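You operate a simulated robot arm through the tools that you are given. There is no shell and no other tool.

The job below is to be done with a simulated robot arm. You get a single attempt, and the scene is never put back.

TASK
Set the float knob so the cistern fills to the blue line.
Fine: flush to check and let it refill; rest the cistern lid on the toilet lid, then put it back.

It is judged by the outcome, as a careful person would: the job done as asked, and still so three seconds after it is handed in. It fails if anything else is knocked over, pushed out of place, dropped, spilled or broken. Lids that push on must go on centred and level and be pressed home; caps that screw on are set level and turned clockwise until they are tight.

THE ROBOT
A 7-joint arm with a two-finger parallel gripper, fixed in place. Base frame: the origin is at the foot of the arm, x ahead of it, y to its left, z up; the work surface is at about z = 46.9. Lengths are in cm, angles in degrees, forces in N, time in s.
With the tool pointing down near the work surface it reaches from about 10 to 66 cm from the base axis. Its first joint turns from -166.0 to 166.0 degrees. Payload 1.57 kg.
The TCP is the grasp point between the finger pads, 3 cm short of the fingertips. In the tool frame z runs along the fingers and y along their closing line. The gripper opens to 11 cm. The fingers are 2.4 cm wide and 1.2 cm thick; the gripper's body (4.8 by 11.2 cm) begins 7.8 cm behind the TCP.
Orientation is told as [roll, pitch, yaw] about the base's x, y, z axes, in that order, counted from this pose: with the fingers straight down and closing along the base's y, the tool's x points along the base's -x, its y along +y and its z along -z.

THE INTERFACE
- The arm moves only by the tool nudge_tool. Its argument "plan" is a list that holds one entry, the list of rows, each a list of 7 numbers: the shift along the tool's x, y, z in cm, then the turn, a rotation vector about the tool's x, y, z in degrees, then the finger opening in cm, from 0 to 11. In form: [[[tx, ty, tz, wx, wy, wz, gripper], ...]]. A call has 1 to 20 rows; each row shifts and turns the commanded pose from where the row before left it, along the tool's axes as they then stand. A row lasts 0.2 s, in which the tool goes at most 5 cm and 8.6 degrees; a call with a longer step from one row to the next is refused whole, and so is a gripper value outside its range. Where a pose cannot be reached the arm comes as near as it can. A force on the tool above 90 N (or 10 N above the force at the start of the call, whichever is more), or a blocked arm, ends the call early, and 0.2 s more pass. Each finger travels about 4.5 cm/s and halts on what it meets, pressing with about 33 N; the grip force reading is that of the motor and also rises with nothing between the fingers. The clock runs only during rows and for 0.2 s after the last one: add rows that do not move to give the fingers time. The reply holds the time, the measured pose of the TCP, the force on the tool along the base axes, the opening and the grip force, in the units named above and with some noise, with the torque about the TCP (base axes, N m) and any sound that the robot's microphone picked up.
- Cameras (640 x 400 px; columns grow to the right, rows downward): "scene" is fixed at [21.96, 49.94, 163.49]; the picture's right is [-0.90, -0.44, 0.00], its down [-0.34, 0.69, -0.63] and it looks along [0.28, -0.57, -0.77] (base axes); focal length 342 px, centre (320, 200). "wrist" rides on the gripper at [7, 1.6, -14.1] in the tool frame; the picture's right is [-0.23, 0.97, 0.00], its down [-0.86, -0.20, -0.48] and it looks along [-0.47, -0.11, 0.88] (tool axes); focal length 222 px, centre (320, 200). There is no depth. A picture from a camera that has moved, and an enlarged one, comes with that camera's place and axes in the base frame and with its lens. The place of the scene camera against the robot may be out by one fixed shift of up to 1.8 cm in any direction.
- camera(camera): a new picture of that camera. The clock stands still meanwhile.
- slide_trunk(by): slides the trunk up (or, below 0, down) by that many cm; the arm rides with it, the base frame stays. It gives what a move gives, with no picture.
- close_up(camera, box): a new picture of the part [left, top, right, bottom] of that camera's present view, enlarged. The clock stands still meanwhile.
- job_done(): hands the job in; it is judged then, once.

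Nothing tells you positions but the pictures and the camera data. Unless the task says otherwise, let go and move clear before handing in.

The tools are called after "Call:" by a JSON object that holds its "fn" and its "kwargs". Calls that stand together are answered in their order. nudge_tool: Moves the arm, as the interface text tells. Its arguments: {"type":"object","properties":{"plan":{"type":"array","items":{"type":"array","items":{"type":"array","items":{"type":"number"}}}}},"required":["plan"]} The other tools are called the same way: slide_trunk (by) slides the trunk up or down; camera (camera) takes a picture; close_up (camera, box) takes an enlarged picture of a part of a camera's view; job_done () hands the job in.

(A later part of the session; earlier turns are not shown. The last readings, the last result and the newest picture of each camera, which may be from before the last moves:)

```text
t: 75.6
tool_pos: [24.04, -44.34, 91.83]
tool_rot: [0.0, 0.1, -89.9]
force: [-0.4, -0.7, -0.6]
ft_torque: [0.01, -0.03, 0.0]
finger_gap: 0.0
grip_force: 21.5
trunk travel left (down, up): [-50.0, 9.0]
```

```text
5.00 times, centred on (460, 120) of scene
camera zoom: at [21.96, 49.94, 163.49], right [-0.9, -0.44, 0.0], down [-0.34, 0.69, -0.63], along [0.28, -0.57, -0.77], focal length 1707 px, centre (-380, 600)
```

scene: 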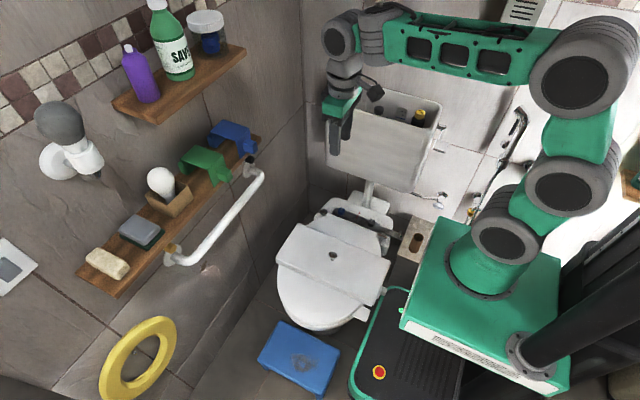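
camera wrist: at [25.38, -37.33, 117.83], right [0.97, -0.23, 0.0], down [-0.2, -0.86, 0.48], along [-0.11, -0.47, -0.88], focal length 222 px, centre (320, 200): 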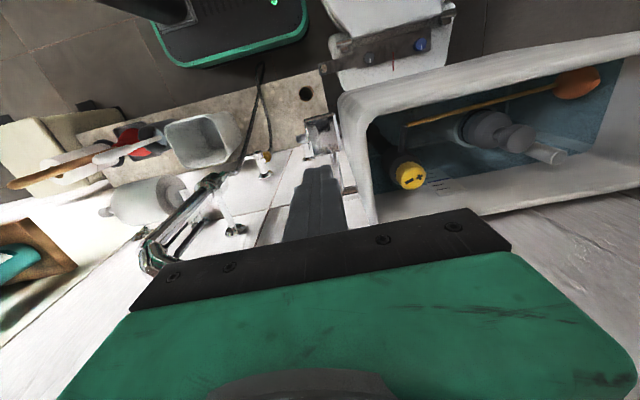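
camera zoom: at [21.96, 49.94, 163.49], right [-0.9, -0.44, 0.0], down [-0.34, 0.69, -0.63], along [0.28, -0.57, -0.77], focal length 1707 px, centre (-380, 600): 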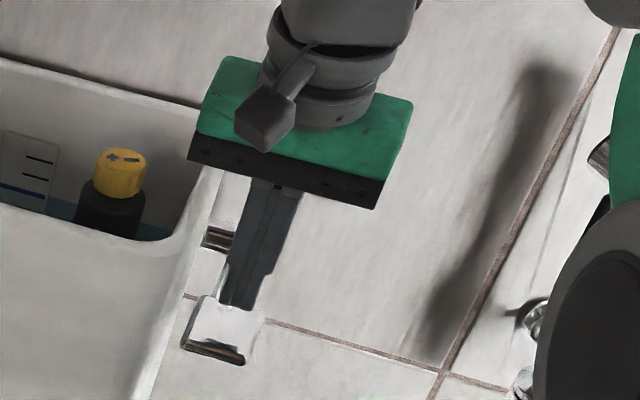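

Call:
{"fn": "nudge_tool", "kwargs": {"plan": [[[0, 0, 0.6, 0, 0, 0, 0], [0, 0, 0.6, 0, 0, 0, 0], [0, 0, 0.5, 0, 0, 0, 0], [0, 0, 0.4, 0, 0, 0, 0], [0, 0, 0.4, 0, 0, 0, 0], [0, 0, 0, 0, 0, 0, 0]]]}}

Call:
{"fn": "close_up", "kwargs": {"camera": "scene", "box": [420, 80, 500, 160]}}

```text
t: 77.0
tool_pos: [24.04, -44.24, 89.25]
tool_rot: [-0.1, 0.0, -89.9]
force: [0.3, 0.3, 3.0]
ft_torque: [-0.05, 0.01, -0.03]
finger_gap: 0.0
grip_force: 21.6
trunk travel left (down, up): [-50.0, 9.0]
```

```text
5.00 times, centred on (460, 120) of scene
camera zoom: at [21.96, 49.94, 163.49], right [-0.9, -0.44, 0.0], down [-0.34, 0.69, -0.63], along [0.28, -0.57, -0.77], focal length 1707 px, centre (-380, 600)
```

zoom: 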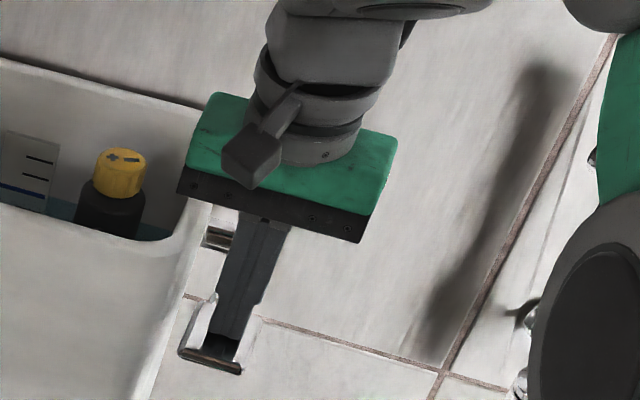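

Call:
{"fn": "nudge_tool", "kwargs": {"plan": [[[0, 0, 0.4, 0, 0, 0, 0], [0, 0, 0.4, 0, 0, 0, 0], [0, 0, 0.4, 0, 0, 0, 0], [0, 0, 0.4, 0, 0, 0, 0], [0, 0, 0.4, 0, 0, 0, 0], [0, 0, 0, 0, 0, 0, 0]]]}}

Call:
{"fn": "close_up", "kwargs": {"camera": "scene", "box": [390, 80, 490, 160]}}

```text
t: 78.4
tool_pos: [24.09, -44.37, 87.2]
tool_rot: [0.0, 0.0, -90.0]
force: [-0.3, -0.5, 5.3]
ft_torque: [-0.11, 0.01, 0.0]
finger_gap: 0.0
grip_force: 21.4
trunk travel left (down, up): [-50.0, 9.0]
```

```text
5.00 times, centred on (440, 120) of scene
camera zoom: at [21.96, 49.94, 163.49], right [-0.9, -0.44, 0.0], down [-0.34, 0.69, -0.63], along [0.28, -0.57, -0.77], focal length 1707 px, centre (-280, 600)
```

zoom: 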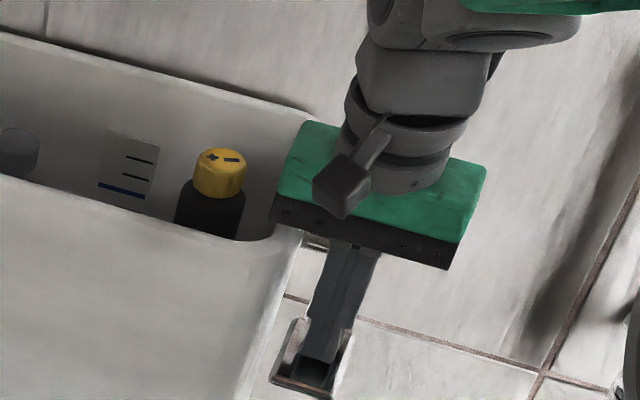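

The lever went down with little force and the water level dropped — flushed. I'll lift off the lever and watch the refill.

Call:
{"fn": "nudge_tool", "kwargs": {"plan": [[[0, 0, 0, 0, 0, 0, 0], [0, 0, 0, 0, 0, 0, 0], [0, 0, -0.6, 0, 0, 0, 0], [0, 0, -1, 0, 0, 0, 0], [0, 0, -1.5, 0, 0, 0, 0], [0, 0, -2, 0, 0, 0, 0], [0, 0, -3, 0, 0, 0, 0], [0, 0, -3, 0, 0, 0, 0], [0, 0, -3, 0, 0, 0, 0], [0, 0, -2, 0, 0, 0, 0], [0, 0, 0, 0, 0, 0, 0]]]}}

Call:
{"fn": "close_up", "kwargs": {"camera": "scene", "box": [320, 70, 480, 170]}}

Call:
{"fn": "close_up", "kwargs": {"camera": "wrist", "box": [260, 40, 640, 250]}}

```text
t: 80.8
tool_pos: [24.22, -44.33, 103.28]
tool_rot: [0.1, 0.0, -89.9]
force: [0.1, 0.1, -0.5]
ft_torque: [-0.06, -0.01, 0.04]
finger_gap: 0.01
grip_force: 21.4
trunk travel left (down, up): [-50.0, 9.0]
```

```text
4.00 times, centred on (400, 120) of scene
camera zoom: at [21.96, 49.94, 163.49], right [-0.9, -0.44, 0.0], down [-0.34, 0.69, -0.63], along [0.28, -0.57, -0.77], focal length 1366 px, centre (0, 520)
```

zoom: 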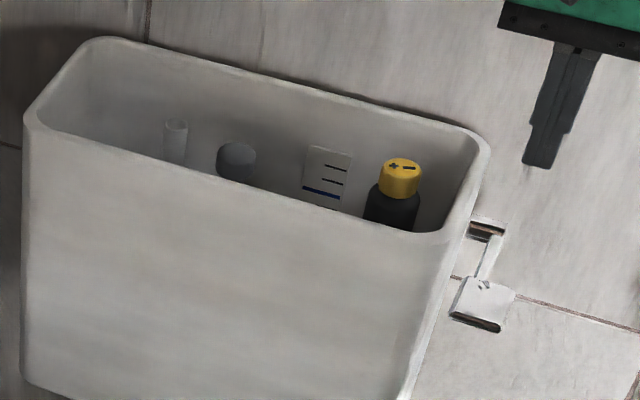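

```text
1.68 times, centred on (450, 145) of wrist
camera zoom: at [25.58, -37.32, 117.42], right [0.97, -0.23, 0.0], down [-0.2, -0.86, 0.48], along [-0.11, -0.47, -0.88], focal length 374 px, centre (101, 293)
```

zoom: 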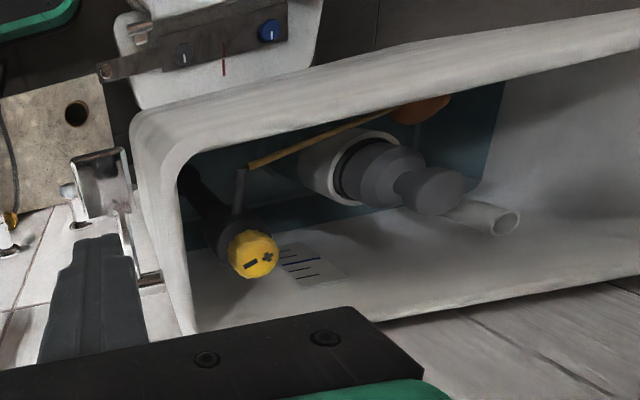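

Call:
{"fn": "nudge_tool", "kwargs": {"plan": [[[-2, 3.3, 0, 0, 0, 0, 0], [-2, 3.3, 0, 0, 0, 0, 2], [-2.2, 3.4, 0, 0, 0, 8, 4], [0, 0, 2, 0, 0, 2, 4.8], [0, 0, 3, 0, 0, 0, 4.8], [0, 0, 0, 0, 0, 0, 4.8], [0, 0, 0, 0, 0, 0, 4.8], [0, 0, 0, 0, 0, 0, 4.8], [0, 0, 0, 0, 0, 0, 4.8], [0, 0, 0, 0, 0, 0, 4.8], [0, 0, 0, 0, 0, 0, 4.8], [0, 0, 0, 0, 0, 0, 4.8], [0, 0, 0, 0, 0, 0, 4.8], [0, 0, 0, 0, 0, 0, 4.8], [0, 0, 0, 0, 0, 0, 4.8], [0, 0, 0, 0, 0, 0, 4.8], [0, 0, 0, 0, 0, 0, 4.8], [0, 0, 0, 0, 0, 0, 4.8], [0, 0, 0, 0, 0, 0, 4.8], [0, 0, 0, 0, 0, 0, 4.8]]]}}

Call:
{"fn": "camera", "kwargs": {"camera": "wrist"}}

Call:
{"fn": "close_up", "kwargs": {"camera": "wrist", "box": [364, 144, 404, 174]}}

```text
t: 85.0
tool_pos: [33.95, -50.5, 98.1]
tool_rot: [0.0, 0.0, -99.8]
force: [0.1, 0.2, 0.0]
ft_torque: [-0.03, -0.01, -0.03]
finger_gap: 4.83
grip_force: 0.0
trunk travel left (down, up): [-50.0, 9.0]
```

```text
taken
camera wrist: at [36.75, -43.86, 112.42], right [0.92, -0.39, 0.0], down [-0.34, -0.81, 0.48], along [-0.19, -0.44, -0.88], focal length 222 px, centre (320, 200)
```

wrist: 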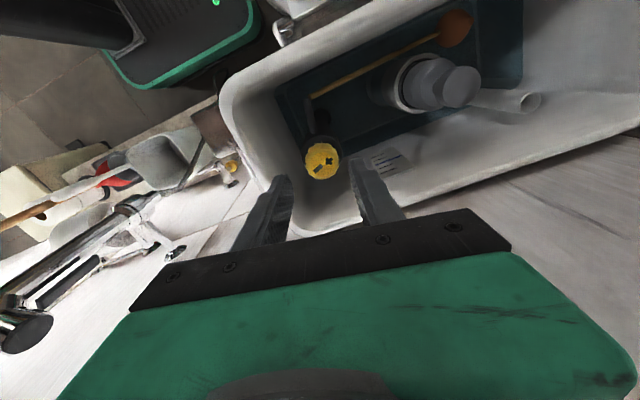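

```text
13.33 times, centred on (384, 159) of wrist
camera zoom: at [36.75, -43.86, 112.42], right [0.92, -0.39, 0.0], down [-0.34, -0.81, 0.48], along [-0.19, -0.44, -0.88], focal length 2962 px, centre (-533, 747)
```

zoom: 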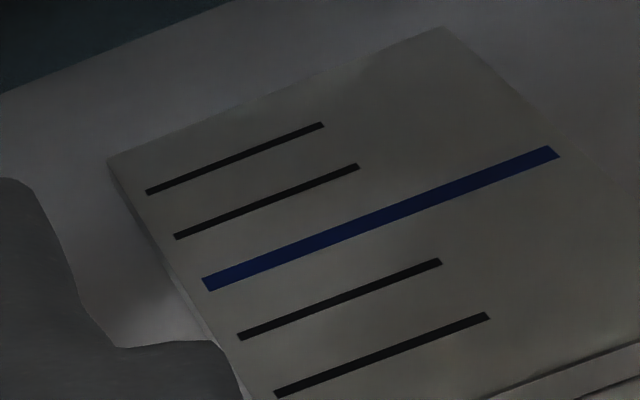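

Water is low after the flush and refilling. I'll wait a while.

Call:
{"fn": "nudge_tool", "kwargs": {"plan": [[[0, 0, 0, 0, 0, 0, 4.8], [0, 0, 0, 0, 0, 0, 4.8], [0, 0, 0, 0, 0, 0, 4.8], [0, 0, 0, 0, 0, 0, 4.8], [0, 0, 0, 0, 0, 0, 4.8], [0, 0, 0, 0, 0, 0, 4.8], [0, 0, 0, 0, 0, 0, 4.8], [0, 0, 0, 0, 0, 0, 4.8], [0, 0, 0, 0, 0, 0, 4.8], [0, 0, 0, 0, 0, 0, 4.8], [0, 0, 0, 0, 0, 0, 4.8], [0, 0, 0, 0, 0, 0, 4.8], [0, 0, 0, 0, 0, 0, 4.8], [0, 0, 0, 0, 0, 0, 4.8], [0, 0, 0, 0, 0, 0, 4.8], [0, 0, 0, 0, 0, 0, 4.8], [0, 0, 0, 0, 0, 0, 4.8], [0, 0, 0, 0, 0, 0, 4.8], [0, 0, 0, 0, 0, 0, 4.8], [0, 0, 0, 0, 0, 0, 4.8]]]}}

Call:
{"fn": "close_up", "kwargs": {"camera": "wrist", "box": [364, 144, 404, 174]}}

Call:
{"fn": "nudge_tool", "kwargs": {"plan": [[[0, 0, 0, 0, 0, 0, 4.8], [0, 0, 0, 0, 0, 0, 4.8], [0, 0, 0, 0, 0, 0, 4.8], [0, 0, 0, 0, 0, 0, 4.8], [0, 0, 0, 0, 0, 0, 4.8], [0, 0, 0, 0, 0, 0, 4.8], [0, 0, 0, 0, 0, 0, 4.8], [0, 0, 0, 0, 0, 0, 4.8], [0, 0, 0, 0, 0, 0, 4.8], [0, 0, 0, 0, 0, 0, 4.8], [0, 0, 0, 0, 0, 0, 4.8], [0, 0, 0, 0, 0, 0, 4.8], [0, 0, 0, 0, 0, 0, 4.8], [0, 0, 0, 0, 0, 0, 4.8], [0, 0, 0, 0, 0, 0, 4.8], [0, 0, 0, 0, 0, 0, 4.8], [0, 0, 0, 0, 0, 0, 4.8], [0, 0, 0, 0, 0, 0, 4.8], [0, 0, 0, 0, 0, 0, 4.8], [0, 0, 0, 0, 0, 0, 4.8]]]}}

Call:
{"fn": "close_up", "kwargs": {"camera": "wrist", "box": [364, 144, 404, 174]}}

```text
t: 89.2
tool_pos: [33.86, -50.53, 98.32]
tool_rot: [0.0, 0.1, -99.9]
force: [0.1, 0.1, 0.4]
ft_torque: [0.02, -0.02, 0.0]
finger_gap: 4.8
grip_force: 0.1
trunk travel left (down, up): [-50.0, 9.0]
```

```text
13.33 times, centred on (384, 159) of wrist
camera zoom: at [36.75, -43.86, 112.42], right [0.92, -0.39, 0.0], down [-0.34, -0.81, 0.48], along [-0.19, -0.44, -0.88], focal length 2962 px, centre (-533, 747)
```

zoom: 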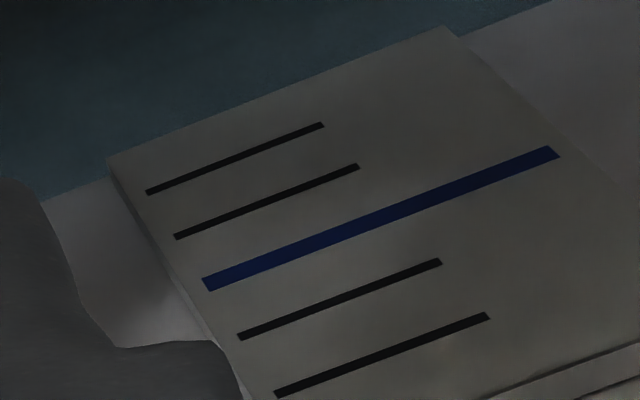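

```text
t: 93.4
tool_pos: [33.95, -50.56, 98.25]
tool_rot: [-0.1, 0.0, -99.9]
force: [0.0, -1.1, 0.3]
ft_torque: [-0.01, -0.01, 0.0]
finger_gap: 4.79
grip_force: 0.0
trunk travel left (down, up): [-50.0, 9.0]
```

```text
13.33 times, centred on (384, 159) of wrist
camera zoom: at [36.75, -43.86, 112.42], right [0.92, -0.39, 0.0], down [-0.34, -0.81, 0.48], along [-0.19, -0.44, -0.88], focal length 2962 px, centre (-533, 747)
```

zoom: 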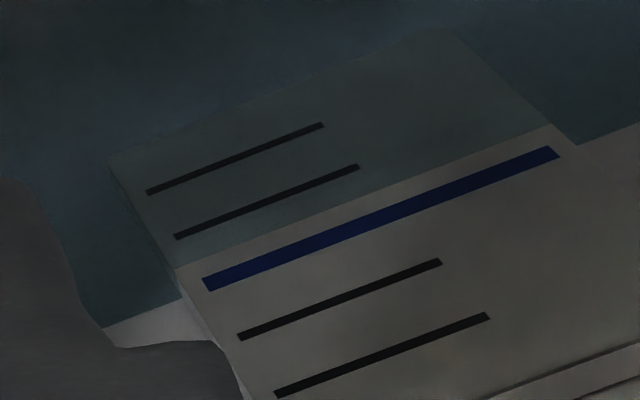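

Call:
{"fn": "nudge_tool", "kwargs": {"plan": [[[0, 0, 0, 0, 0, 0, 4.8], [0, 0, 0, 0, 0, 0, 4.8], [0, 0, 0, 0, 0, 0, 4.8], [0, 0, 0, 0, 0, 0, 4.8], [0, 0, 0, 0, 0, 0, 4.8], [0, 0, 0, 0, 0, 0, 4.8], [0, 0, 0, 0, 0, 0, 4.8], [0, 0, 0, 0, 0, 0, 4.8], [0, 0, 0, 0, 0, 0, 4.8], [0, 0, 0, 0, 0, 0, 4.8], [0, 0, 0, 0, 0, 0, 4.8], [0, 0, 0, 0, 0, 0, 4.8], [0, 0, 0, 0, 0, 0, 4.8], [0, 0, 0, 0, 0, 0, 4.8], [0, 0, 0, 0, 0, 0, 4.8], [0, 0, 0, 0, 0, 0, 4.8], [0, 0, 0, 0, 0, 0, 4.8], [0, 0, 0, 0, 0, 0, 4.8], [0, 0, 0, 0, 0, 0, 4.8], [0, 0, 0, 0, 0, 0, 4.8]]]}}

Call:
{"fn": "close_up", "kwargs": {"camera": "wrist", "box": [364, 144, 404, 174]}}

Call:
{"fn": "nudge_tool", "kwargs": {"plan": [[[0, 0, 0, 0, 0, 0, 4.8], [0, 0, 0, 0, 0, 0, 4.8], [0, 0, 0, 0, 0, 0, 4.8], [0, 0, 0, 0, 0, 0, 4.8], [0, 0, 0, 0, 0, 0, 4.8], [0, 0, 0, 0, 0, 0, 4.8], [0, 0, 0, 0, 0, 0, 4.8], [0, 0, 0, 0, 0, 0, 4.8], [0, 0, 0, 0, 0, 0, 4.8], [0, 0, 0, 0, 0, 0, 4.8], [0, 0, 0, 0, 0, 0, 4.8], [0, 0, 0, 0, 0, 0, 4.8], [0, 0, 0, 0, 0, 0, 4.8], [0, 0, 0, 0, 0, 0, 4.8], [0, 0, 0, 0, 0, 0, 4.8], [0, 0, 0, 0, 0, 0, 4.8], [0, 0, 0, 0, 0, 0, 4.8], [0, 0, 0, 0, 0, 0, 4.8], [0, 0, 0, 0, 0, 0, 4.8], [0, 0, 0, 0, 0, 0, 4.8]]]}}

Call:
{"fn": "close_up", "kwargs": {"camera": "wrist", "box": [364, 144, 404, 174]}}

Call:
{"fn": "close_up", "kwargs": {"camera": "scene", "box": [396, 112, 406, 118]}}

```text
t: 97.6
tool_pos: [33.94, -50.52, 98.15]
tool_rot: [0.0, 0.0, -99.8]
force: [0.2, 0.3, 0.8]
ft_torque: [-0.01, 0.01, 0.04]
finger_gap: 4.78
grip_force: 0.0
trunk travel left (down, up): [-50.0, 9.0]
```

```text
13.33 times, centred on (384, 159) of wrist
camera zoom: at [36.75, -43.86, 112.42], right [0.92, -0.39, 0.0], down [-0.34, -0.81, 0.48], along [-0.19, -0.44, -0.88], focal length 2962 px, centre (-533, 747)
```

zoom: 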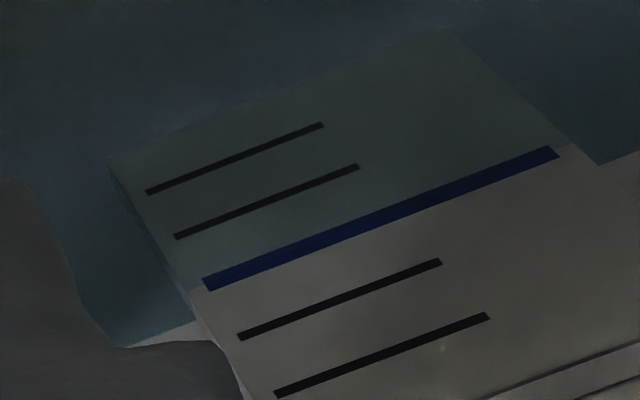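

```text
t: 101.8
tool_pos: [33.94, -50.5, 98.32]
tool_rot: [0.0, -0.1, -99.9]
force: [0.7, 0.1, -0.8]
ft_torque: [-0.02, 0.01, -0.02]
finger_gap: 4.82
grip_force: 0.1
trunk travel left (down, up): [-50.0, 9.0]
```

```text
13.33 times, centred on (384, 159) of wrist
camera zoom: at [36.75, -43.86, 112.42], right [0.92, -0.39, 0.0], down [-0.34, -0.81, 0.48], along [-0.19, -0.44, -0.88], focal length 2962 px, centre (-533, 747)
```

zoom: 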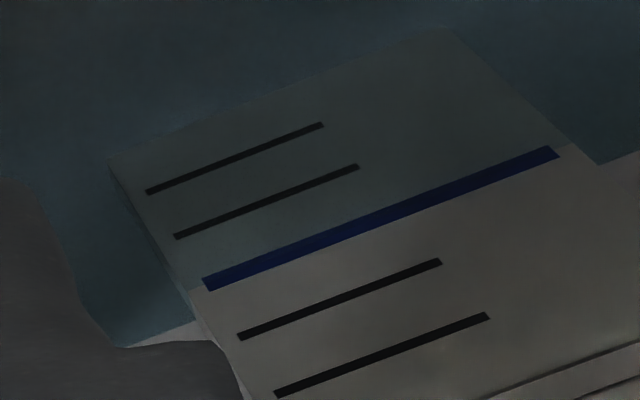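

```text
16.00 times, centred on (401, 115) of scene
camera zoom: at [21.96, 49.94, 163.49], right [-0.9, -0.44, 0.0], down [-0.34, 0.69, -0.63], along [0.28, -0.57, -0.77], focal length 5464 px, centre (-976, 1560)
```

zoom: 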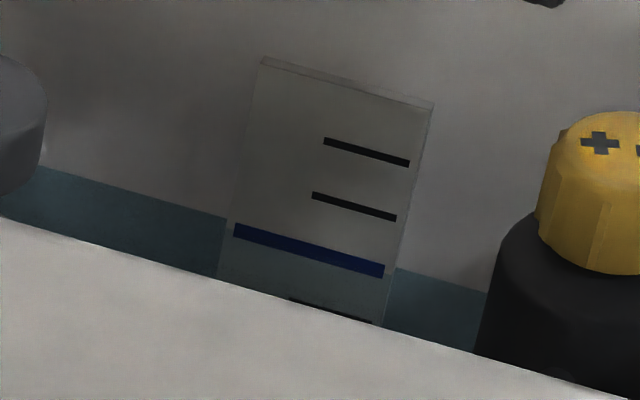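

After the flush and refill the water settled right on the blue line again. Now I'll raise, turn the gripper back to its original heading, and go fetch the lid.

Call:
{"fn": "nudge_tool", "kwargs": {"plan": [[[0, 0, -2, 0, 0, 0, 5], [0, 0, -4, 0, 0, 0, 5], [0, 0, -4, 0, 0, 0, 5], [0, 0, 0, 0, 0, -8, 5], [0, 0, 0, 0, 0, -8, 5], [0, 0, 0, 0, 0, -8, 5], [0, 0, 0, 0, 0, -8, 5], [0, 0, 0, 0, 0, -8, 5], [0, 0, 0, 0, 0, -8, 5], [0, 0, 0, 0, 0, -8, 5], [0, 0, 0, 0, 0, -8, 5], [0, 0, 0, 0, 0, -8, 5], [0, 0, 0, 0, 0, -8, 5], [0, 0, 0, 0, 0, -8, 5], [0, 0, 0, 0, 0, -8, 5], [0, 0, 0, 0, 0, -3.9, 5], [0, 0, 0, 0, 0, 0, 5]]]}}

Call:
{"fn": "camera", "kwargs": {"camera": "wrist"}}

```text
t: 105.4
tool_pos: [34.04, -50.64, 108.31]
tool_rot: [0.0, 0.0, 0.1]
force: [0.6, 0.2, 0.9]
ft_torque: [0.04, 0.01, -0.02]
finger_gap: 5.0
grip_force: 0.2
trunk travel left (down, up): [-50.0, 9.0]
```

```text
taken
camera wrist: at [27.06, -48.85, 122.44], right [0.23, 0.97, 0.0], down [0.86, -0.2, 0.48], along [0.47, -0.11, -0.88], focal length 222 px, centre (320, 200)
```

wrist: 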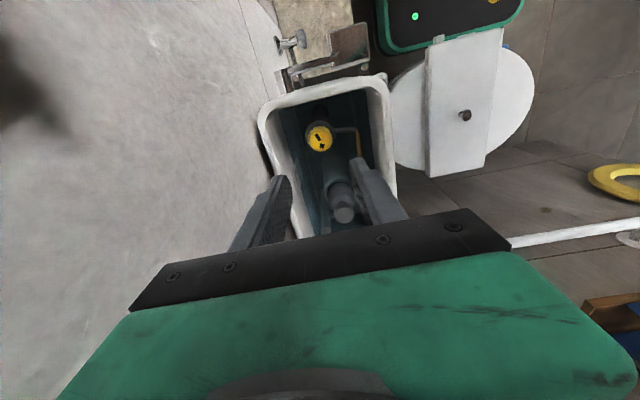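

Call:
{"fn": "nudge_tool", "kwargs": {"plan": [[[-1.5, 3, 0, 0, 0, 0, 5], [-1.5, 4, 0, 0, 0, 0, 5], [-1.5, 4, 0, 0, 0, 0, 5], [-1.5, 4, 0, 0, 0, 0, 5], [-1.5, 4, 0, 0, 0, 0, 5], [-1.5, 4, 0, 0, 0, 0, 5], [-1.5, 4, 0, 0, 0, 0, 5], [-1.3, 4, 0, 0, 0, 0, 5], [0, 4, 0, 0, 0, 0, 5], [0, 4, 0, 0, 0, 0, 5], [0, 2.65, 0, 0, 0, 0, 5], [0, 0, 3, 0, 0, 0, 5], [0, 0, 4, 0, 0, 0, 5], [0, 0, 4, 0, 0, 0, 5], [0, 0, 4, 0, 0, 0, 5], [0, 0, 4, 0, 0, 0, 5], [0, 0, 4, 0, 0, 0, 5], [0, 0, 2, 0, 0, 0, 5], [0, 0, 0, 0, 0, 0, 5], [0, 0, 0, 0, 0, 0, 5]]]}}

Call:
{"fn": "camera", "kwargs": {"camera": "wrist"}}

Call:
{"fn": "camera", "kwargs": {"camera": "scene"}}

```text
t: 109.6
tool_pos: [45.83, -8.81, 83.3]
tool_rot: [0.0, 0.2, 0.0]
force: [-0.1, -0.3, -0.2]
ft_torque: [-0.03, -0.04, -0.02]
finger_gap: 5.02
grip_force: 0.0
trunk travel left (down, up): [-50.0, 9.0]
```

```text
taken
camera wrist: at [38.81, -7.15, 97.42], right [0.23, 0.97, 0.0], down [0.86, -0.2, 0.48], along [0.47, -0.11, -0.88], focal length 222 px, centre (320, 200)
```

wrist: 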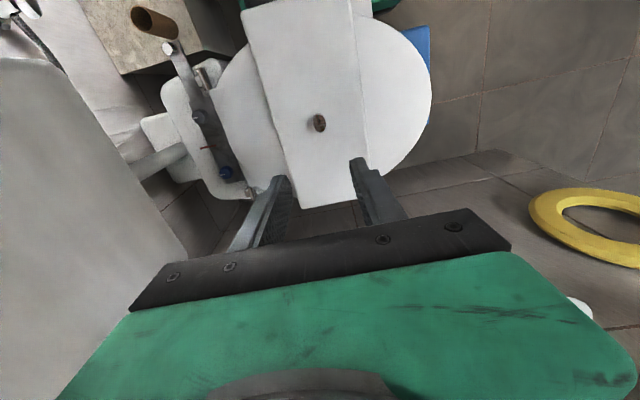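

```text
taken
```

scene: 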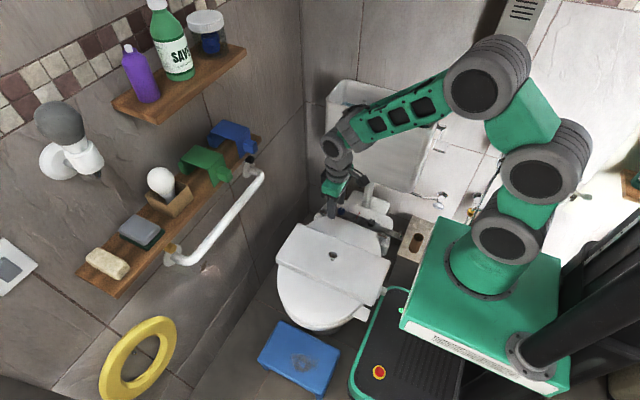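

Call:
{"fn": "nudge_tool", "kwargs": {"plan": [[[0, -0.15, 2, 0, 0, 0, 5], [0, 0, 3, 0, 0, 0, 5], [0, 0, 3, 0, 0, 0, 5], [0, 0, 3, 0, 0, 0, 5], [0, 0, 3, 0, 0, 0, 5], [0, 0, 3, 0, 0, 0, 5], [0, 0, 3, 0, 0, 0, 5], [0, 0, 3, 0, 0, 0, 5], [0, 0, 2, 0, 0, 0, 5], [0, 0, 1.2, 0, 0, 0, 5], [0, 0, 0, 0, 0, 0, 5], [0, 0, 0, 0, 0, 0, 5]]]}}

Call:
{"fn": "camera", "kwargs": {"camera": "wrist"}}

```text
t: 112.2
tool_pos: [45.84, -9.13, 57.12]
tool_rot: [0.0, 0.0, 0.0]
force: [0.0, 0.1, -0.7]
ft_torque: [0.0, -0.03, 0.0]
finger_gap: 5.01
grip_force: 0.0
trunk travel left (down, up): [-50.0, 9.0]
```

```text
taken
camera wrist: at [38.88, -7.35, 71.23], right [0.23, 0.97, 0.0], down [0.86, -0.2, 0.48], along [0.47, -0.11, -0.88], focal length 222 px, centre (320, 200)
```

wrist: 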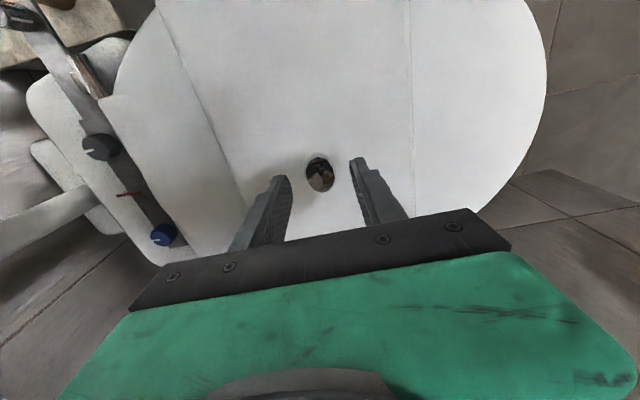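

Call:
{"fn": "nudge_tool", "kwargs": {"plan": [[[0, 0, 1.2, 0, 0, 0, 5], [0, 0, 1.2, 0, 0, 0, 5], [0, 0, 0.7, 0, 0, 0, 5], [0, 0, 0.4, 0, 0, 0, 5], [0, 0, 0, 0, 0, 0, 5]]]}}

Call:
{"fn": "camera", "kwargs": {"camera": "wrist"}}

```text
t: 113.4
tool_pos: [45.93, -9.05, 53.62]
tool_rot: [0.0, 0.0, -0.1]
force: [-0.2, -1.1, -0.4]
ft_torque: [0.0, 0.03, -0.01]
finger_gap: 4.99
grip_force: 0.2
trunk travel left (down, up): [-50.0, 9.0]
```

```text
taken
camera wrist: at [38.87, -7.33, 67.75], right [0.23, 0.97, 0.0], down [0.86, -0.2, 0.48], along [0.47, -0.11, -0.88], focal length 222 px, centre (320, 200)
```

wrist: 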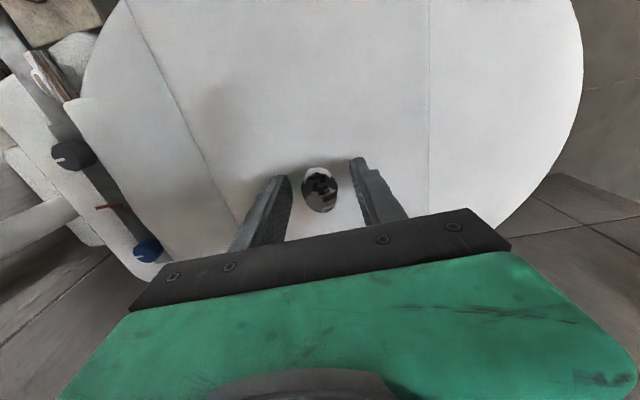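

Perfectly aligned over the lid's knob as before. Gripping and lifting gently.

Call:
{"fn": "nudge_tool", "kwargs": {"plan": [[[0, 0, 0, 0, 0, 0, 3], [0, 0, 0, 0, 0, 0, 0], [0, 0, 0, 0, 0, 0, 0], [0, 0, 0, 0, 0, 0, 0], [0, 0, -0.2, 0, 0, 0, 0], [0, 0, -0.3, 0, 0, 0, 0], [0, 0, -0.5, 0, 0, 0, 0], [0, 0, -0.5, 0, 0, 0, 0], [0, 0, -0.5, 0, 0, 0, 0], [0, 0, 0, 0, 0, 0, 0]]]}}

Call:
{"fn": "camera", "kwargs": {"camera": "wrist"}}

Call:
{"fn": "close_up", "kwargs": {"camera": "scene", "box": [250, 190, 430, 330]}}

```text
t: 115.6
tool_pos: [45.78, -9.02, 55.61]
tool_rot: [0.1, 0.1, 0.0]
force: [0.7, 0.6, -10.7]
ft_torque: [-0.01, 0.02, 0.0]
finger_gap: 2.92
grip_force: 32.7
trunk travel left (down, up): [-50.0, 9.0]
```

```text
taken
camera wrist: at [38.86, -7.32, 69.72], right [0.23, 0.97, 0.0], down [0.86, -0.2, 0.48], along [0.46, -0.11, -0.88], focal length 222 px, centre (320, 200)
```

wrist: 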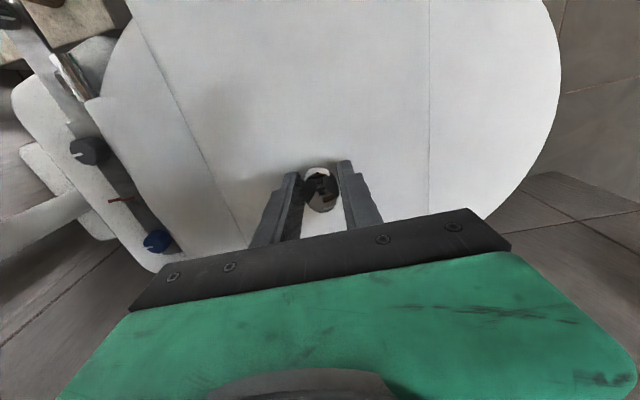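

```text
2.86 times, centred on (340, 260) of scene
camera zoom: at [21.96, 49.94, 163.49], right [-0.9, -0.44, 0.0], down [-0.34, 0.69, -0.63], along [0.28, -0.57, -0.77], focal length 976 px, centre (263, 29)
```

zoom: 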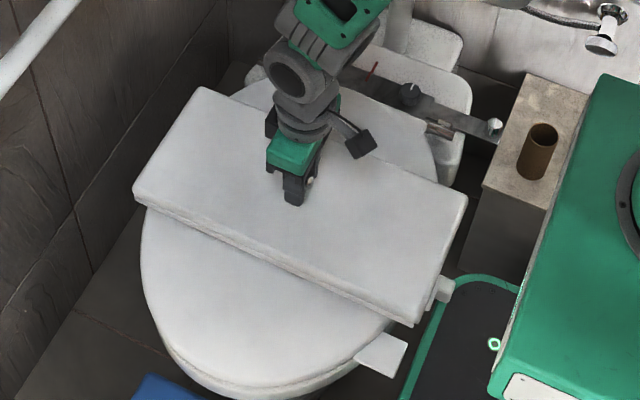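

Call:
{"fn": "nudge_tool", "kwargs": {"plan": [[[0, 0, -0.7, 0, 0, 0, 0], [0, 0, -1.2, 0, 0, 0, 0], [0, 0, -1.8, 0, 0, 0, 0], [0, 0, -2, 0, 0, 0, 0], [0, 0, -2, 0, 0, 0, 0], [0, 0, -2, 0, 0, 0, 0], [0, 0, -2, 0, 0, 0, 0], [0, 0, -2, 0, 0, 0, 0], [0, 0, -2, 0, 0, 0, 0], [0, 0, -2, 0, 0, 0, 0], [0, 0, -2, 0, 0, 0, 0], [0, 0, -2, 0, 0, 0, 0], [0, 0, -2, 0, 0, 0, 0], [0, 0, -2, 0, 0, 0, 0], [0, 0, -2, 0, 0, 0, 0], [0, 0, -2, 0, 0, 0, 0], [0, 0, -1.5, 0, 0, 0, 0], [0, 0, -1, 0, 0, 0, 0], [0, 0, -0.5, 0, 0, 0, 0], [0, 0, 0, 0, 0, 0, 0]]]}}

Call:
{"fn": "nudge_tool", "kwargs": {"plan": [[[0, 0, -0.7, 0, 0, 0, 0], [0, 0, -1.2, 0, 0, 0, 0], [0, 0, -1.8, 0, 0, 0, 0], [0, 0, -2, 0, 0, 0, 0], [0, 0, -2, 0, 0, 0, 0], [0, 0, -2, 0, 0, 0, 0], [0, 0, -2, 0, 0, 0, 0], [0, 0, -2, 0, 0, 0, 0], [0, 0, -1.5, 0, 0, 0, 0], [0, 0, -1, 0, 0, 0, 0], [0, 0, -0.5, 0, 0, 0, 0], [0, 0, 0, 0, 0, 0, 0]]]}}

Call:
{"fn": "camera", "kwargs": {"camera": "scene"}}

Call:
{"fn": "camera", "kwargs": {"camera": "wrist"}}

```text
t: 119.8
tool_pos: [45.88, -9.02, 88.25]
tool_rot: [0.1, 0.2, 0.1]
force: [0.1, 0.2, -10.0]
ft_torque: [0.0, 0.01, 0.03]
finger_gap: 2.92
grip_force: 33.2
trunk travel left (down, up): [-50.0, 9.0]
```

```text
t: 122.4
tool_pos: [45.83, -8.92, 104.9]
tool_rot: [0.0, 0.1, 0.0]
force: [0.9, -0.4, -10.3]
ft_torque: [-0.03, 0.01, -0.02]
finger_gap: 2.95
grip_force: 33.8
trunk travel left (down, up): [-50.0, 9.0]
```

```text
taken
```

scene: 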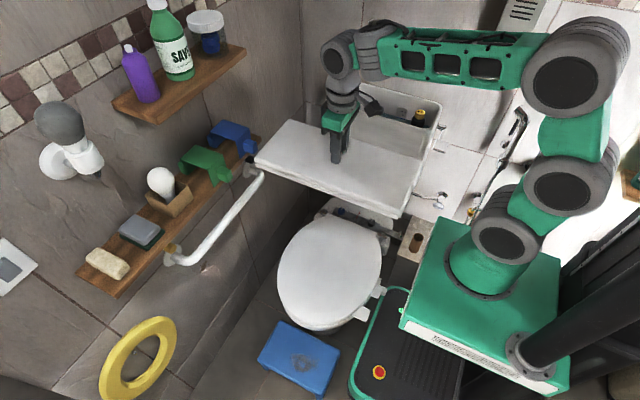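

```text
taken
camera wrist: at [38.94, -7.33, 119.13], right [0.23, 0.97, 0.0], down [0.86, -0.2, 0.48], along [0.47, -0.11, -0.88], focal length 222 px, centre (320, 200)
```

wrist: 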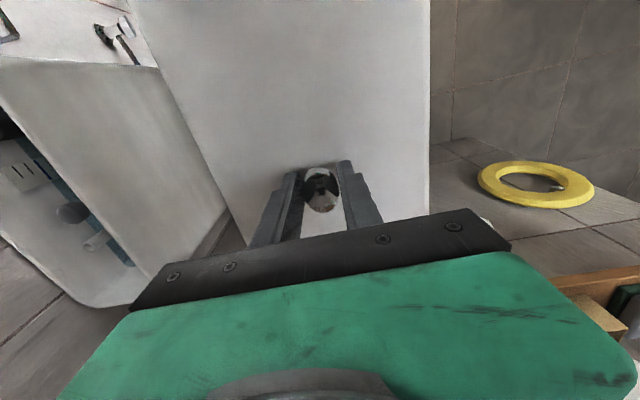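

The lid is held level at height. I'll carry it back over the cistern.

Call:
{"fn": "nudge_tool", "kwargs": {"plan": [[[0, -0.5, 0, 0, 0, 0, 0], [0, -1, 0, 0, 0, 0, 0], [-0.1, -1.5, 0, 0, 0, 0, 0], [-0.1, -2, 0, 0, 0, 0, 0], [-0.1, -2, 0, 0, 0, 0, 0], [-0.1, -2, 0, 0, 0, 0, 0], [-0.1, -2, 0, 0, 0, 0, 0], [-0.1, -2, 0, 0, 0, 0, 0], [-0.1, -2, 0, 0, 0, 0, 0], [0, -2, 0, 0, 0, 0, 0], [0, -2, 0, 0, 0, 0, 0], [0, -2, 0, 0, 0, 0, 0], [0, -2, 0, 0, 0, 0, 0], [0, -2, 0, 0, 0, 0, 0], [0, -1.5, 0, 0, 0, 0, 0], [0, -1, 0, 0, 0, 0, 0], [0, -0.5, 0, 0, 0, 0, 0], [0, 0, 0, 0, 0, 0, 0]]]}}

Call:
{"fn": "camera", "kwargs": {"camera": "wrist"}}

Call:
{"fn": "camera", "kwargs": {"camera": "scene"}}

```text
t: 126.2
tool_pos: [46.63, -37.2, 104.99]
tool_rot: [0.0, 0.1, 0.0]
force: [0.3, 0.0, -10.0]
ft_torque: [0.02, 0.01, 0.03]
finger_gap: 2.9
grip_force: 33.0
trunk travel left (down, up): [-50.0, 9.0]
```

```text
taken
camera wrist: at [39.62, -35.37, 119.08], right [0.23, 0.97, 0.0], down [0.86, -0.2, 0.48], along [0.47, -0.11, -0.88], focal length 222 px, centre (320, 200)
```

wrist: 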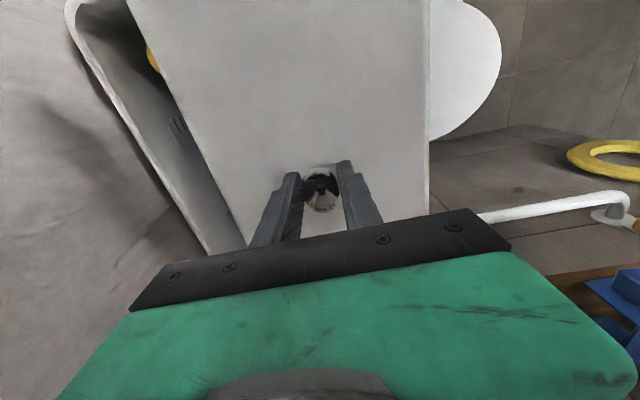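

```text
taken
```

scene: 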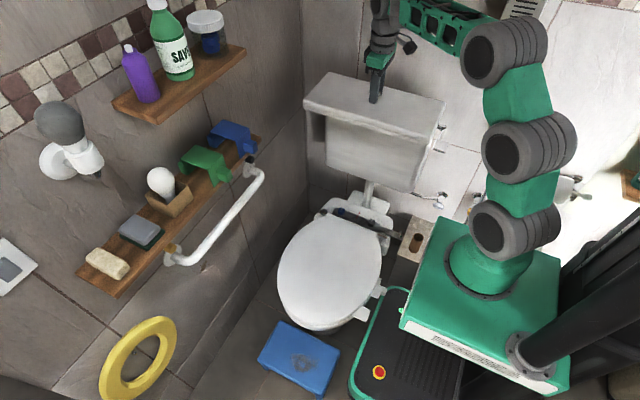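

Call:
{"fn": "nudge_tool", "kwargs": {"plan": [[[0, -0.5, 0, 0, 0, 0, 0], [0, -1, 0, 0, 0, 0, 0], [0, -1.5, 0, 0, 0, 0, 0], [0, -2, 0, 0, 0, 0, 0], [0, -2, 0, 0, 0, 0, 0], [0, -2, 0, 0, 0, 0, 0], [0, -1.5, 0, 0, 0, 0, 0], [0, -1.2, 0, 0, 0, 0, 0], [0, -0.7, 0, 0, 0, 0, 0], [0, 0, 0, 0, 0, 0, 0], [0, 0, 0, 0, 0, 0, 0]]]}}

Call:
{"fn": "camera", "kwargs": {"camera": "wrist"}}

Call:
{"fn": "close_up", "kwargs": {"camera": "scene", "box": [300, 40, 460, 160]}}

```text
t: 128.6
tool_pos: [46.62, -49.52, 104.9]
tool_rot: [0.0, 0.0, 0.0]
force: [-0.2, 0.3, -11.1]
ft_torque: [-0.02, 0.02, 0.02]
finger_gap: 2.92
grip_force: 33.0
trunk travel left (down, up): [-50.0, 9.0]
```

```text
taken
camera wrist: at [39.61, -47.83, 119.07], right [0.23, 0.97, 0.0], down [0.86, -0.2, 0.48], along [0.47, -0.11, -0.88], focal length 222 px, centre (320, 200)
```

wrist: 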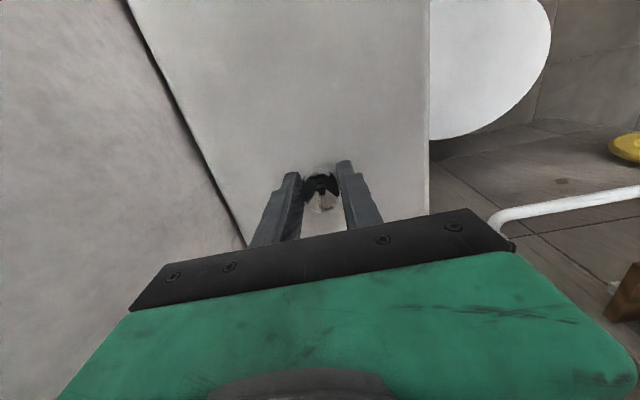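

```text
3.33 times, centred on (380, 100) of scene
camera zoom: at [21.96, 49.94, 163.49], right [-0.9, -0.44, 0.0], down [-0.34, 0.69, -0.63], along [0.28, -0.57, -0.77], focal length 1138 px, centre (120, 533)
```

zoom: 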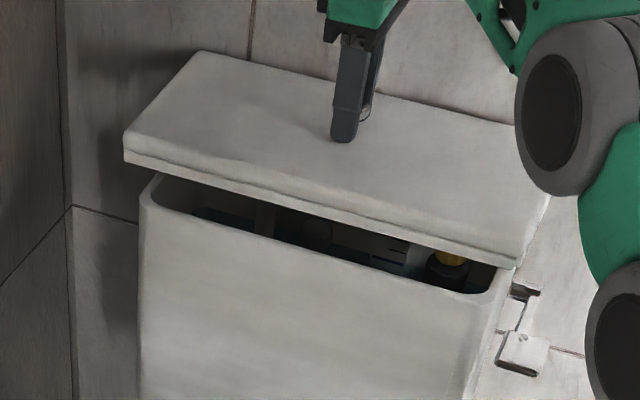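

Call:
{"fn": "nudge_tool", "kwargs": {"plan": [[[0, 0, 0.4, 0, 0, 0, 0], [0, 0, 0.6, 0, 0, 0, 0], [0, 0, 0.7, 0, 0, 0, 0], [0, 0, 0.7, 0, 0, 0, 0], [0, 0, 0.6, 0, 0, 0, 0], [0, 0, 0.4, 0, 0, 0, 0], [0, 0, 0, 0, 0, 0, 0]]]}}

Call:
{"fn": "close_up", "kwargs": {"camera": "scene", "box": [300, 40, 460, 160]}}

Call:
{"fn": "camera", "kwargs": {"camera": "wrist"}}

```text
t: 130.2
tool_pos: [46.49, -49.47, 101.5]
tool_rot: [0.0, 0.1, 0.0]
force: [0.9, 0.6, -9.9]
ft_torque: [0.0, 0.03, 0.04]
finger_gap: 2.91
grip_force: 32.5
trunk travel left (down, up): [-50.0, 9.0]
```

```text
3.33 times, centred on (380, 100) of scene
camera zoom: at [21.96, 49.94, 163.49], right [-0.9, -0.44, 0.0], down [-0.34, 0.69, -0.63], along [0.28, -0.57, -0.77], focal length 1138 px, centre (120, 533)
```

zoom: 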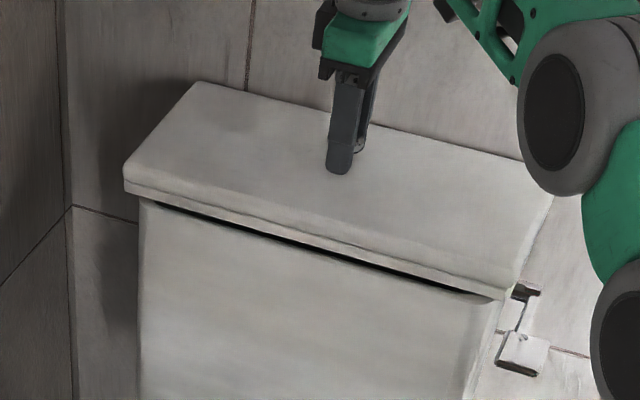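

```text
taken
camera wrist: at [39.58, -47.81, 115.65], right [0.23, 0.97, 0.0], down [0.86, -0.2, 0.48], along [0.47, -0.11, -0.88], focal length 222 px, centre (320, 200)
```

wrist: 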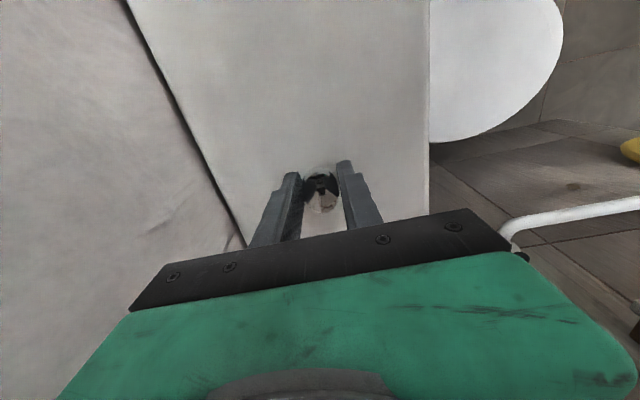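

Call:
{"fn": "nudge_tool", "kwargs": {"plan": [[[-0.05, 0, 0.4, 0, 0, 0, 0], [0, 0, 0.4, 0, 0, 0, 0], [0, 0, 0.4, 0, 0, 0, 0], [0, 0, 0.3, 0, 0, 0, 0], [0, 0, 0, 0, 0, 0, 0]]]}}

Call:
{"fn": "close_up", "kwargs": {"camera": "scene", "box": [300, 60, 460, 160]}}

Call:
{"fn": "camera", "kwargs": {"camera": "wrist"}}

```text
t: 131.4
tool_pos: [46.65, -49.45, 99.92]
tool_rot: [-0.1, 0.1, 0.0]
force: [0.0, 0.8, -11.3]
ft_torque: [0.0, 0.03, 0.01]
finger_gap: 2.93
grip_force: 33.3
trunk travel left (down, up): [-50.0, 9.0]
```

```text
4.00 times, centred on (380, 110) of scene
camera zoom: at [21.96, 49.94, 163.49], right [-0.9, -0.44, 0.0], down [-0.34, 0.69, -0.63], along [0.28, -0.57, -0.77], focal length 1366 px, centre (80, 560)
```

zoom: 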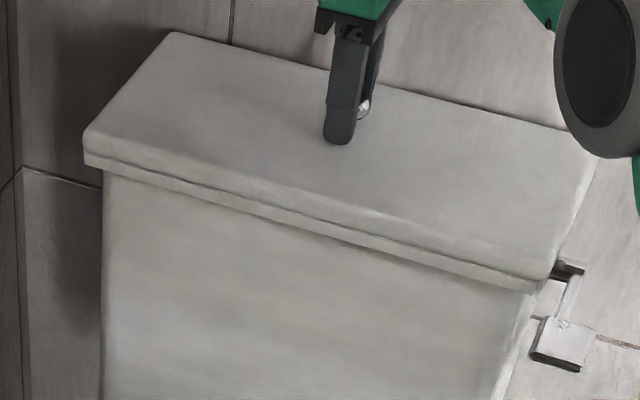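

```text
taken
camera wrist: at [39.66, -47.82, 114.18], right [0.23, 0.97, 0.0], down [0.86, -0.2, 0.48], along [0.47, -0.11, -0.88], focal length 222 px, centre (320, 200)
```

wrist: 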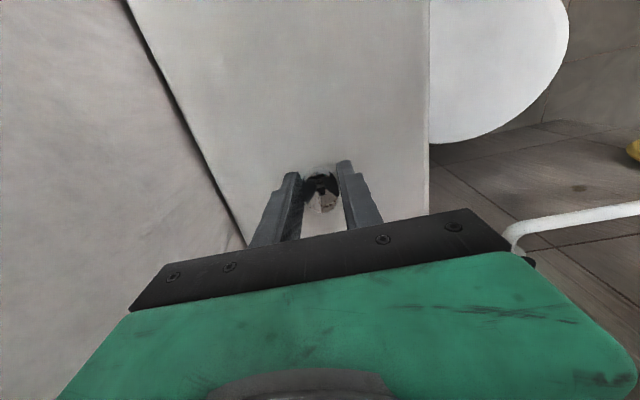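

Call:
{"fn": "nudge_tool", "kwargs": {"plan": [[[0, 0, 0.2, 0, 0, 0, 0], [0, 0, 0.2, 0, 0, 0, 0], [0, 0, 0, 0, 0, 0, 0]]]}}

Call:
{"fn": "close_up", "kwargs": {"camera": "scene", "box": [310, 70, 350, 110]}}

Call:
{"fn": "close_up", "kwargs": {"camera": "scene", "box": [410, 100, 450, 140]}}

```text
t: 132.2
tool_pos: [46.69, -49.46, 99.63]
tool_rot: [0.0, 0.1, 0.0]
force: [-0.3, 0.0, -10.6]
ft_torque: [0.02, 0.03, -0.02]
finger_gap: 2.92
grip_force: 33.0
trunk travel left (down, up): [-50.0, 9.0]
```

```text
10.00 times, centred on (330, 90) of scene
camera zoom: at [21.96, 49.94, 163.49], right [-0.9, -0.44, 0.0], down [-0.34, 0.69, -0.63], along [0.28, -0.57, -0.77], focal length 3415 px, centre (220, 1300)
```

zoom: 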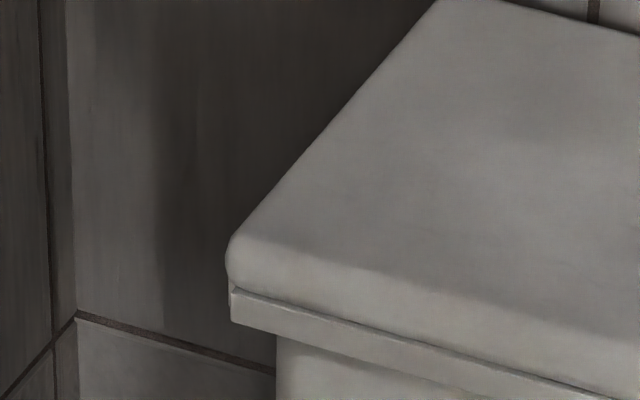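

```text
10.00 times, centred on (430, 120) of scene
camera zoom: at [21.96, 49.94, 163.49], right [-0.9, -0.44, 0.0], down [-0.34, 0.69, -0.63], along [0.28, -0.57, -0.77], focal length 3415 px, centre (-780, 1000)
```

zoom: 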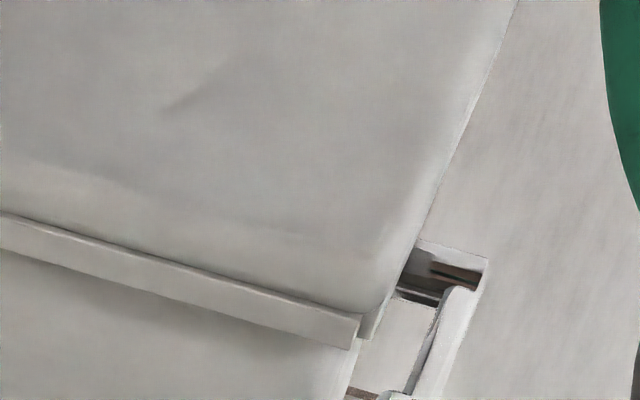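

Call:
{"fn": "nudge_tool", "kwargs": {"plan": [[[0, 0, 0.15, 0, 0, 0, 0], [0, 0, 0.15, 0, 0, 0, 0], [0, 0, 0, 0, 0, 0, 0]]]}}

Call:
{"fn": "camera", "kwargs": {"camera": "wrist"}}

```text
t: 133.0
tool_pos: [46.56, -49.53, 99.3]
tool_rot: [0.0, 0.1, 0.0]
force: [1.4, 0.1, -9.9]
ft_torque: [-0.03, 0.01, -0.01]
finger_gap: 2.91
grip_force: 33.2
trunk travel left (down, up): [-50.0, 9.0]
```

```text
taken
camera wrist: at [39.67, -47.79, 113.48], right [0.23, 0.97, 0.0], down [0.86, -0.2, 0.48], along [0.47, -0.11, -0.88], focal length 222 px, centre (320, 200)
```

wrist: 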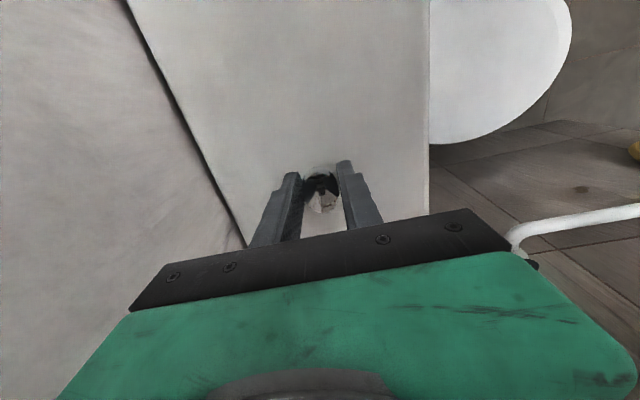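

Call:
{"fn": "nudge_tool", "kwargs": {"plan": [[[0, 0, 0.1, 0, 0, 0, 0], [0, 0, 0.1, 0, 0, 0, 0], [0, 0, 0, 0, 0, 0, 0]]]}}

Call:
{"fn": "close_up", "kwargs": {"camera": "scene", "box": [300, 60, 460, 160]}}

```text
t: 133.8
tool_pos: [46.65, -49.43, 99.1]
tool_rot: [-0.1, 0.1, -0.1]
force: [0.1, 0.0, -10.1]
ft_torque: [-0.06, 0.03, 0.02]
finger_gap: 2.95
grip_force: 32.5
trunk travel left (down, up): [-50.0, 9.0]
```

```text
4.00 times, centred on (380, 110) of scene
camera zoom: at [21.96, 49.94, 163.49], right [-0.9, -0.44, 0.0], down [-0.34, 0.69, -0.63], along [0.28, -0.57, -0.77], focal length 1366 px, centre (80, 560)
```

zoom: 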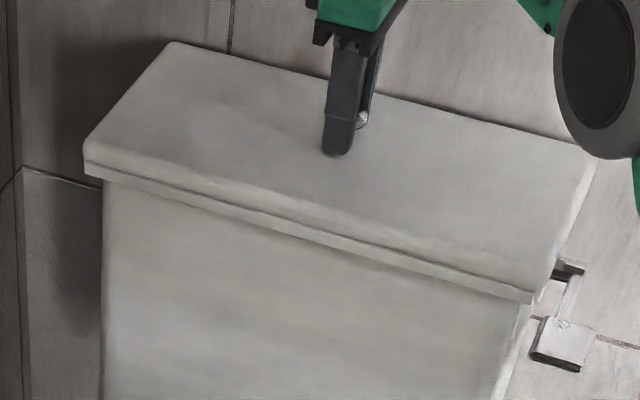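

Call:
{"fn": "nudge_tool", "kwargs": {"plan": [[[-0.12, 0, 0, 0, 0, 0, 0], [0, 0, 0.1, 0, 0, 0, 0], [0, 0, 0, 0, 0, 0, 0]]]}}

Call:
{"fn": "camera", "kwargs": {"camera": "wrist"}}

```text
t: 134.6
tool_pos: [46.71, -49.43, 98.99]
tool_rot: [0.0, 0.2, 0.0]
force: [0.1, -0.5, -10.8]
ft_torque: [0.03, 0.0, 0.03]
finger_gap: 2.96
grip_force: 33.4
trunk travel left (down, up): [-50.0, 9.0]
```

```text
taken
camera wrist: at [39.77, -47.8, 113.16], right [0.23, 0.97, 0.0], down [0.86, -0.2, 0.48], along [0.47, -0.11, -0.88], focal length 222 px, centre (320, 200)
```

wrist: 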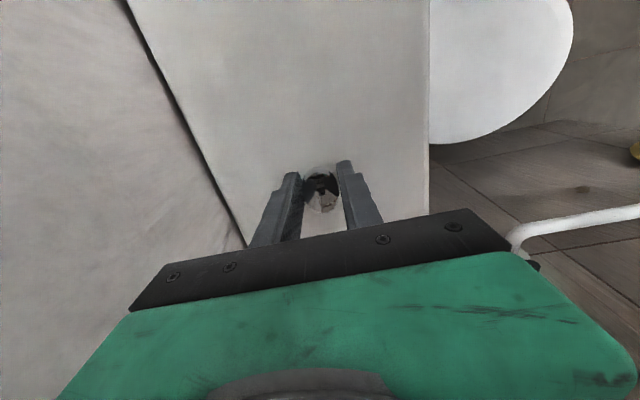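

Call:
{"fn": "nudge_tool", "kwargs": {"plan": [[[0, 0, 0.1, 0, 0, 0, 0], [0, 0, 0, 0, 0, 0, 0]]]}}

Call:
{"fn": "nudge_tool", "kwargs": {"plan": [[[0, 0, 0.1, 0, 0, 0, 0], [0, 0, 0, 0, 0, 0, 0]]]}}

```text
t: 135.2
tool_pos: [46.72, -49.4, 98.82]
tool_rot: [0.0, 0.1, 0.0]
force: [0.0, -0.6, -10.6]
ft_torque: [0.02, 0.06, 0.01]
finger_gap: 2.95
grip_force: 33.1
trunk travel left (down, up): [-50.0, 9.0]
```

```text
t: 135.8
tool_pos: [46.9, -49.41, 98.89]
tool_rot: [-0.1, 0.1, 0.0]
force: [-0.6, 0.2, -11.0]
ft_torque: [0.0, 0.0, -0.02]
finger_gap: 2.92
grip_force: 33.4
trunk travel left (down, up): [-50.0, 9.0]
```

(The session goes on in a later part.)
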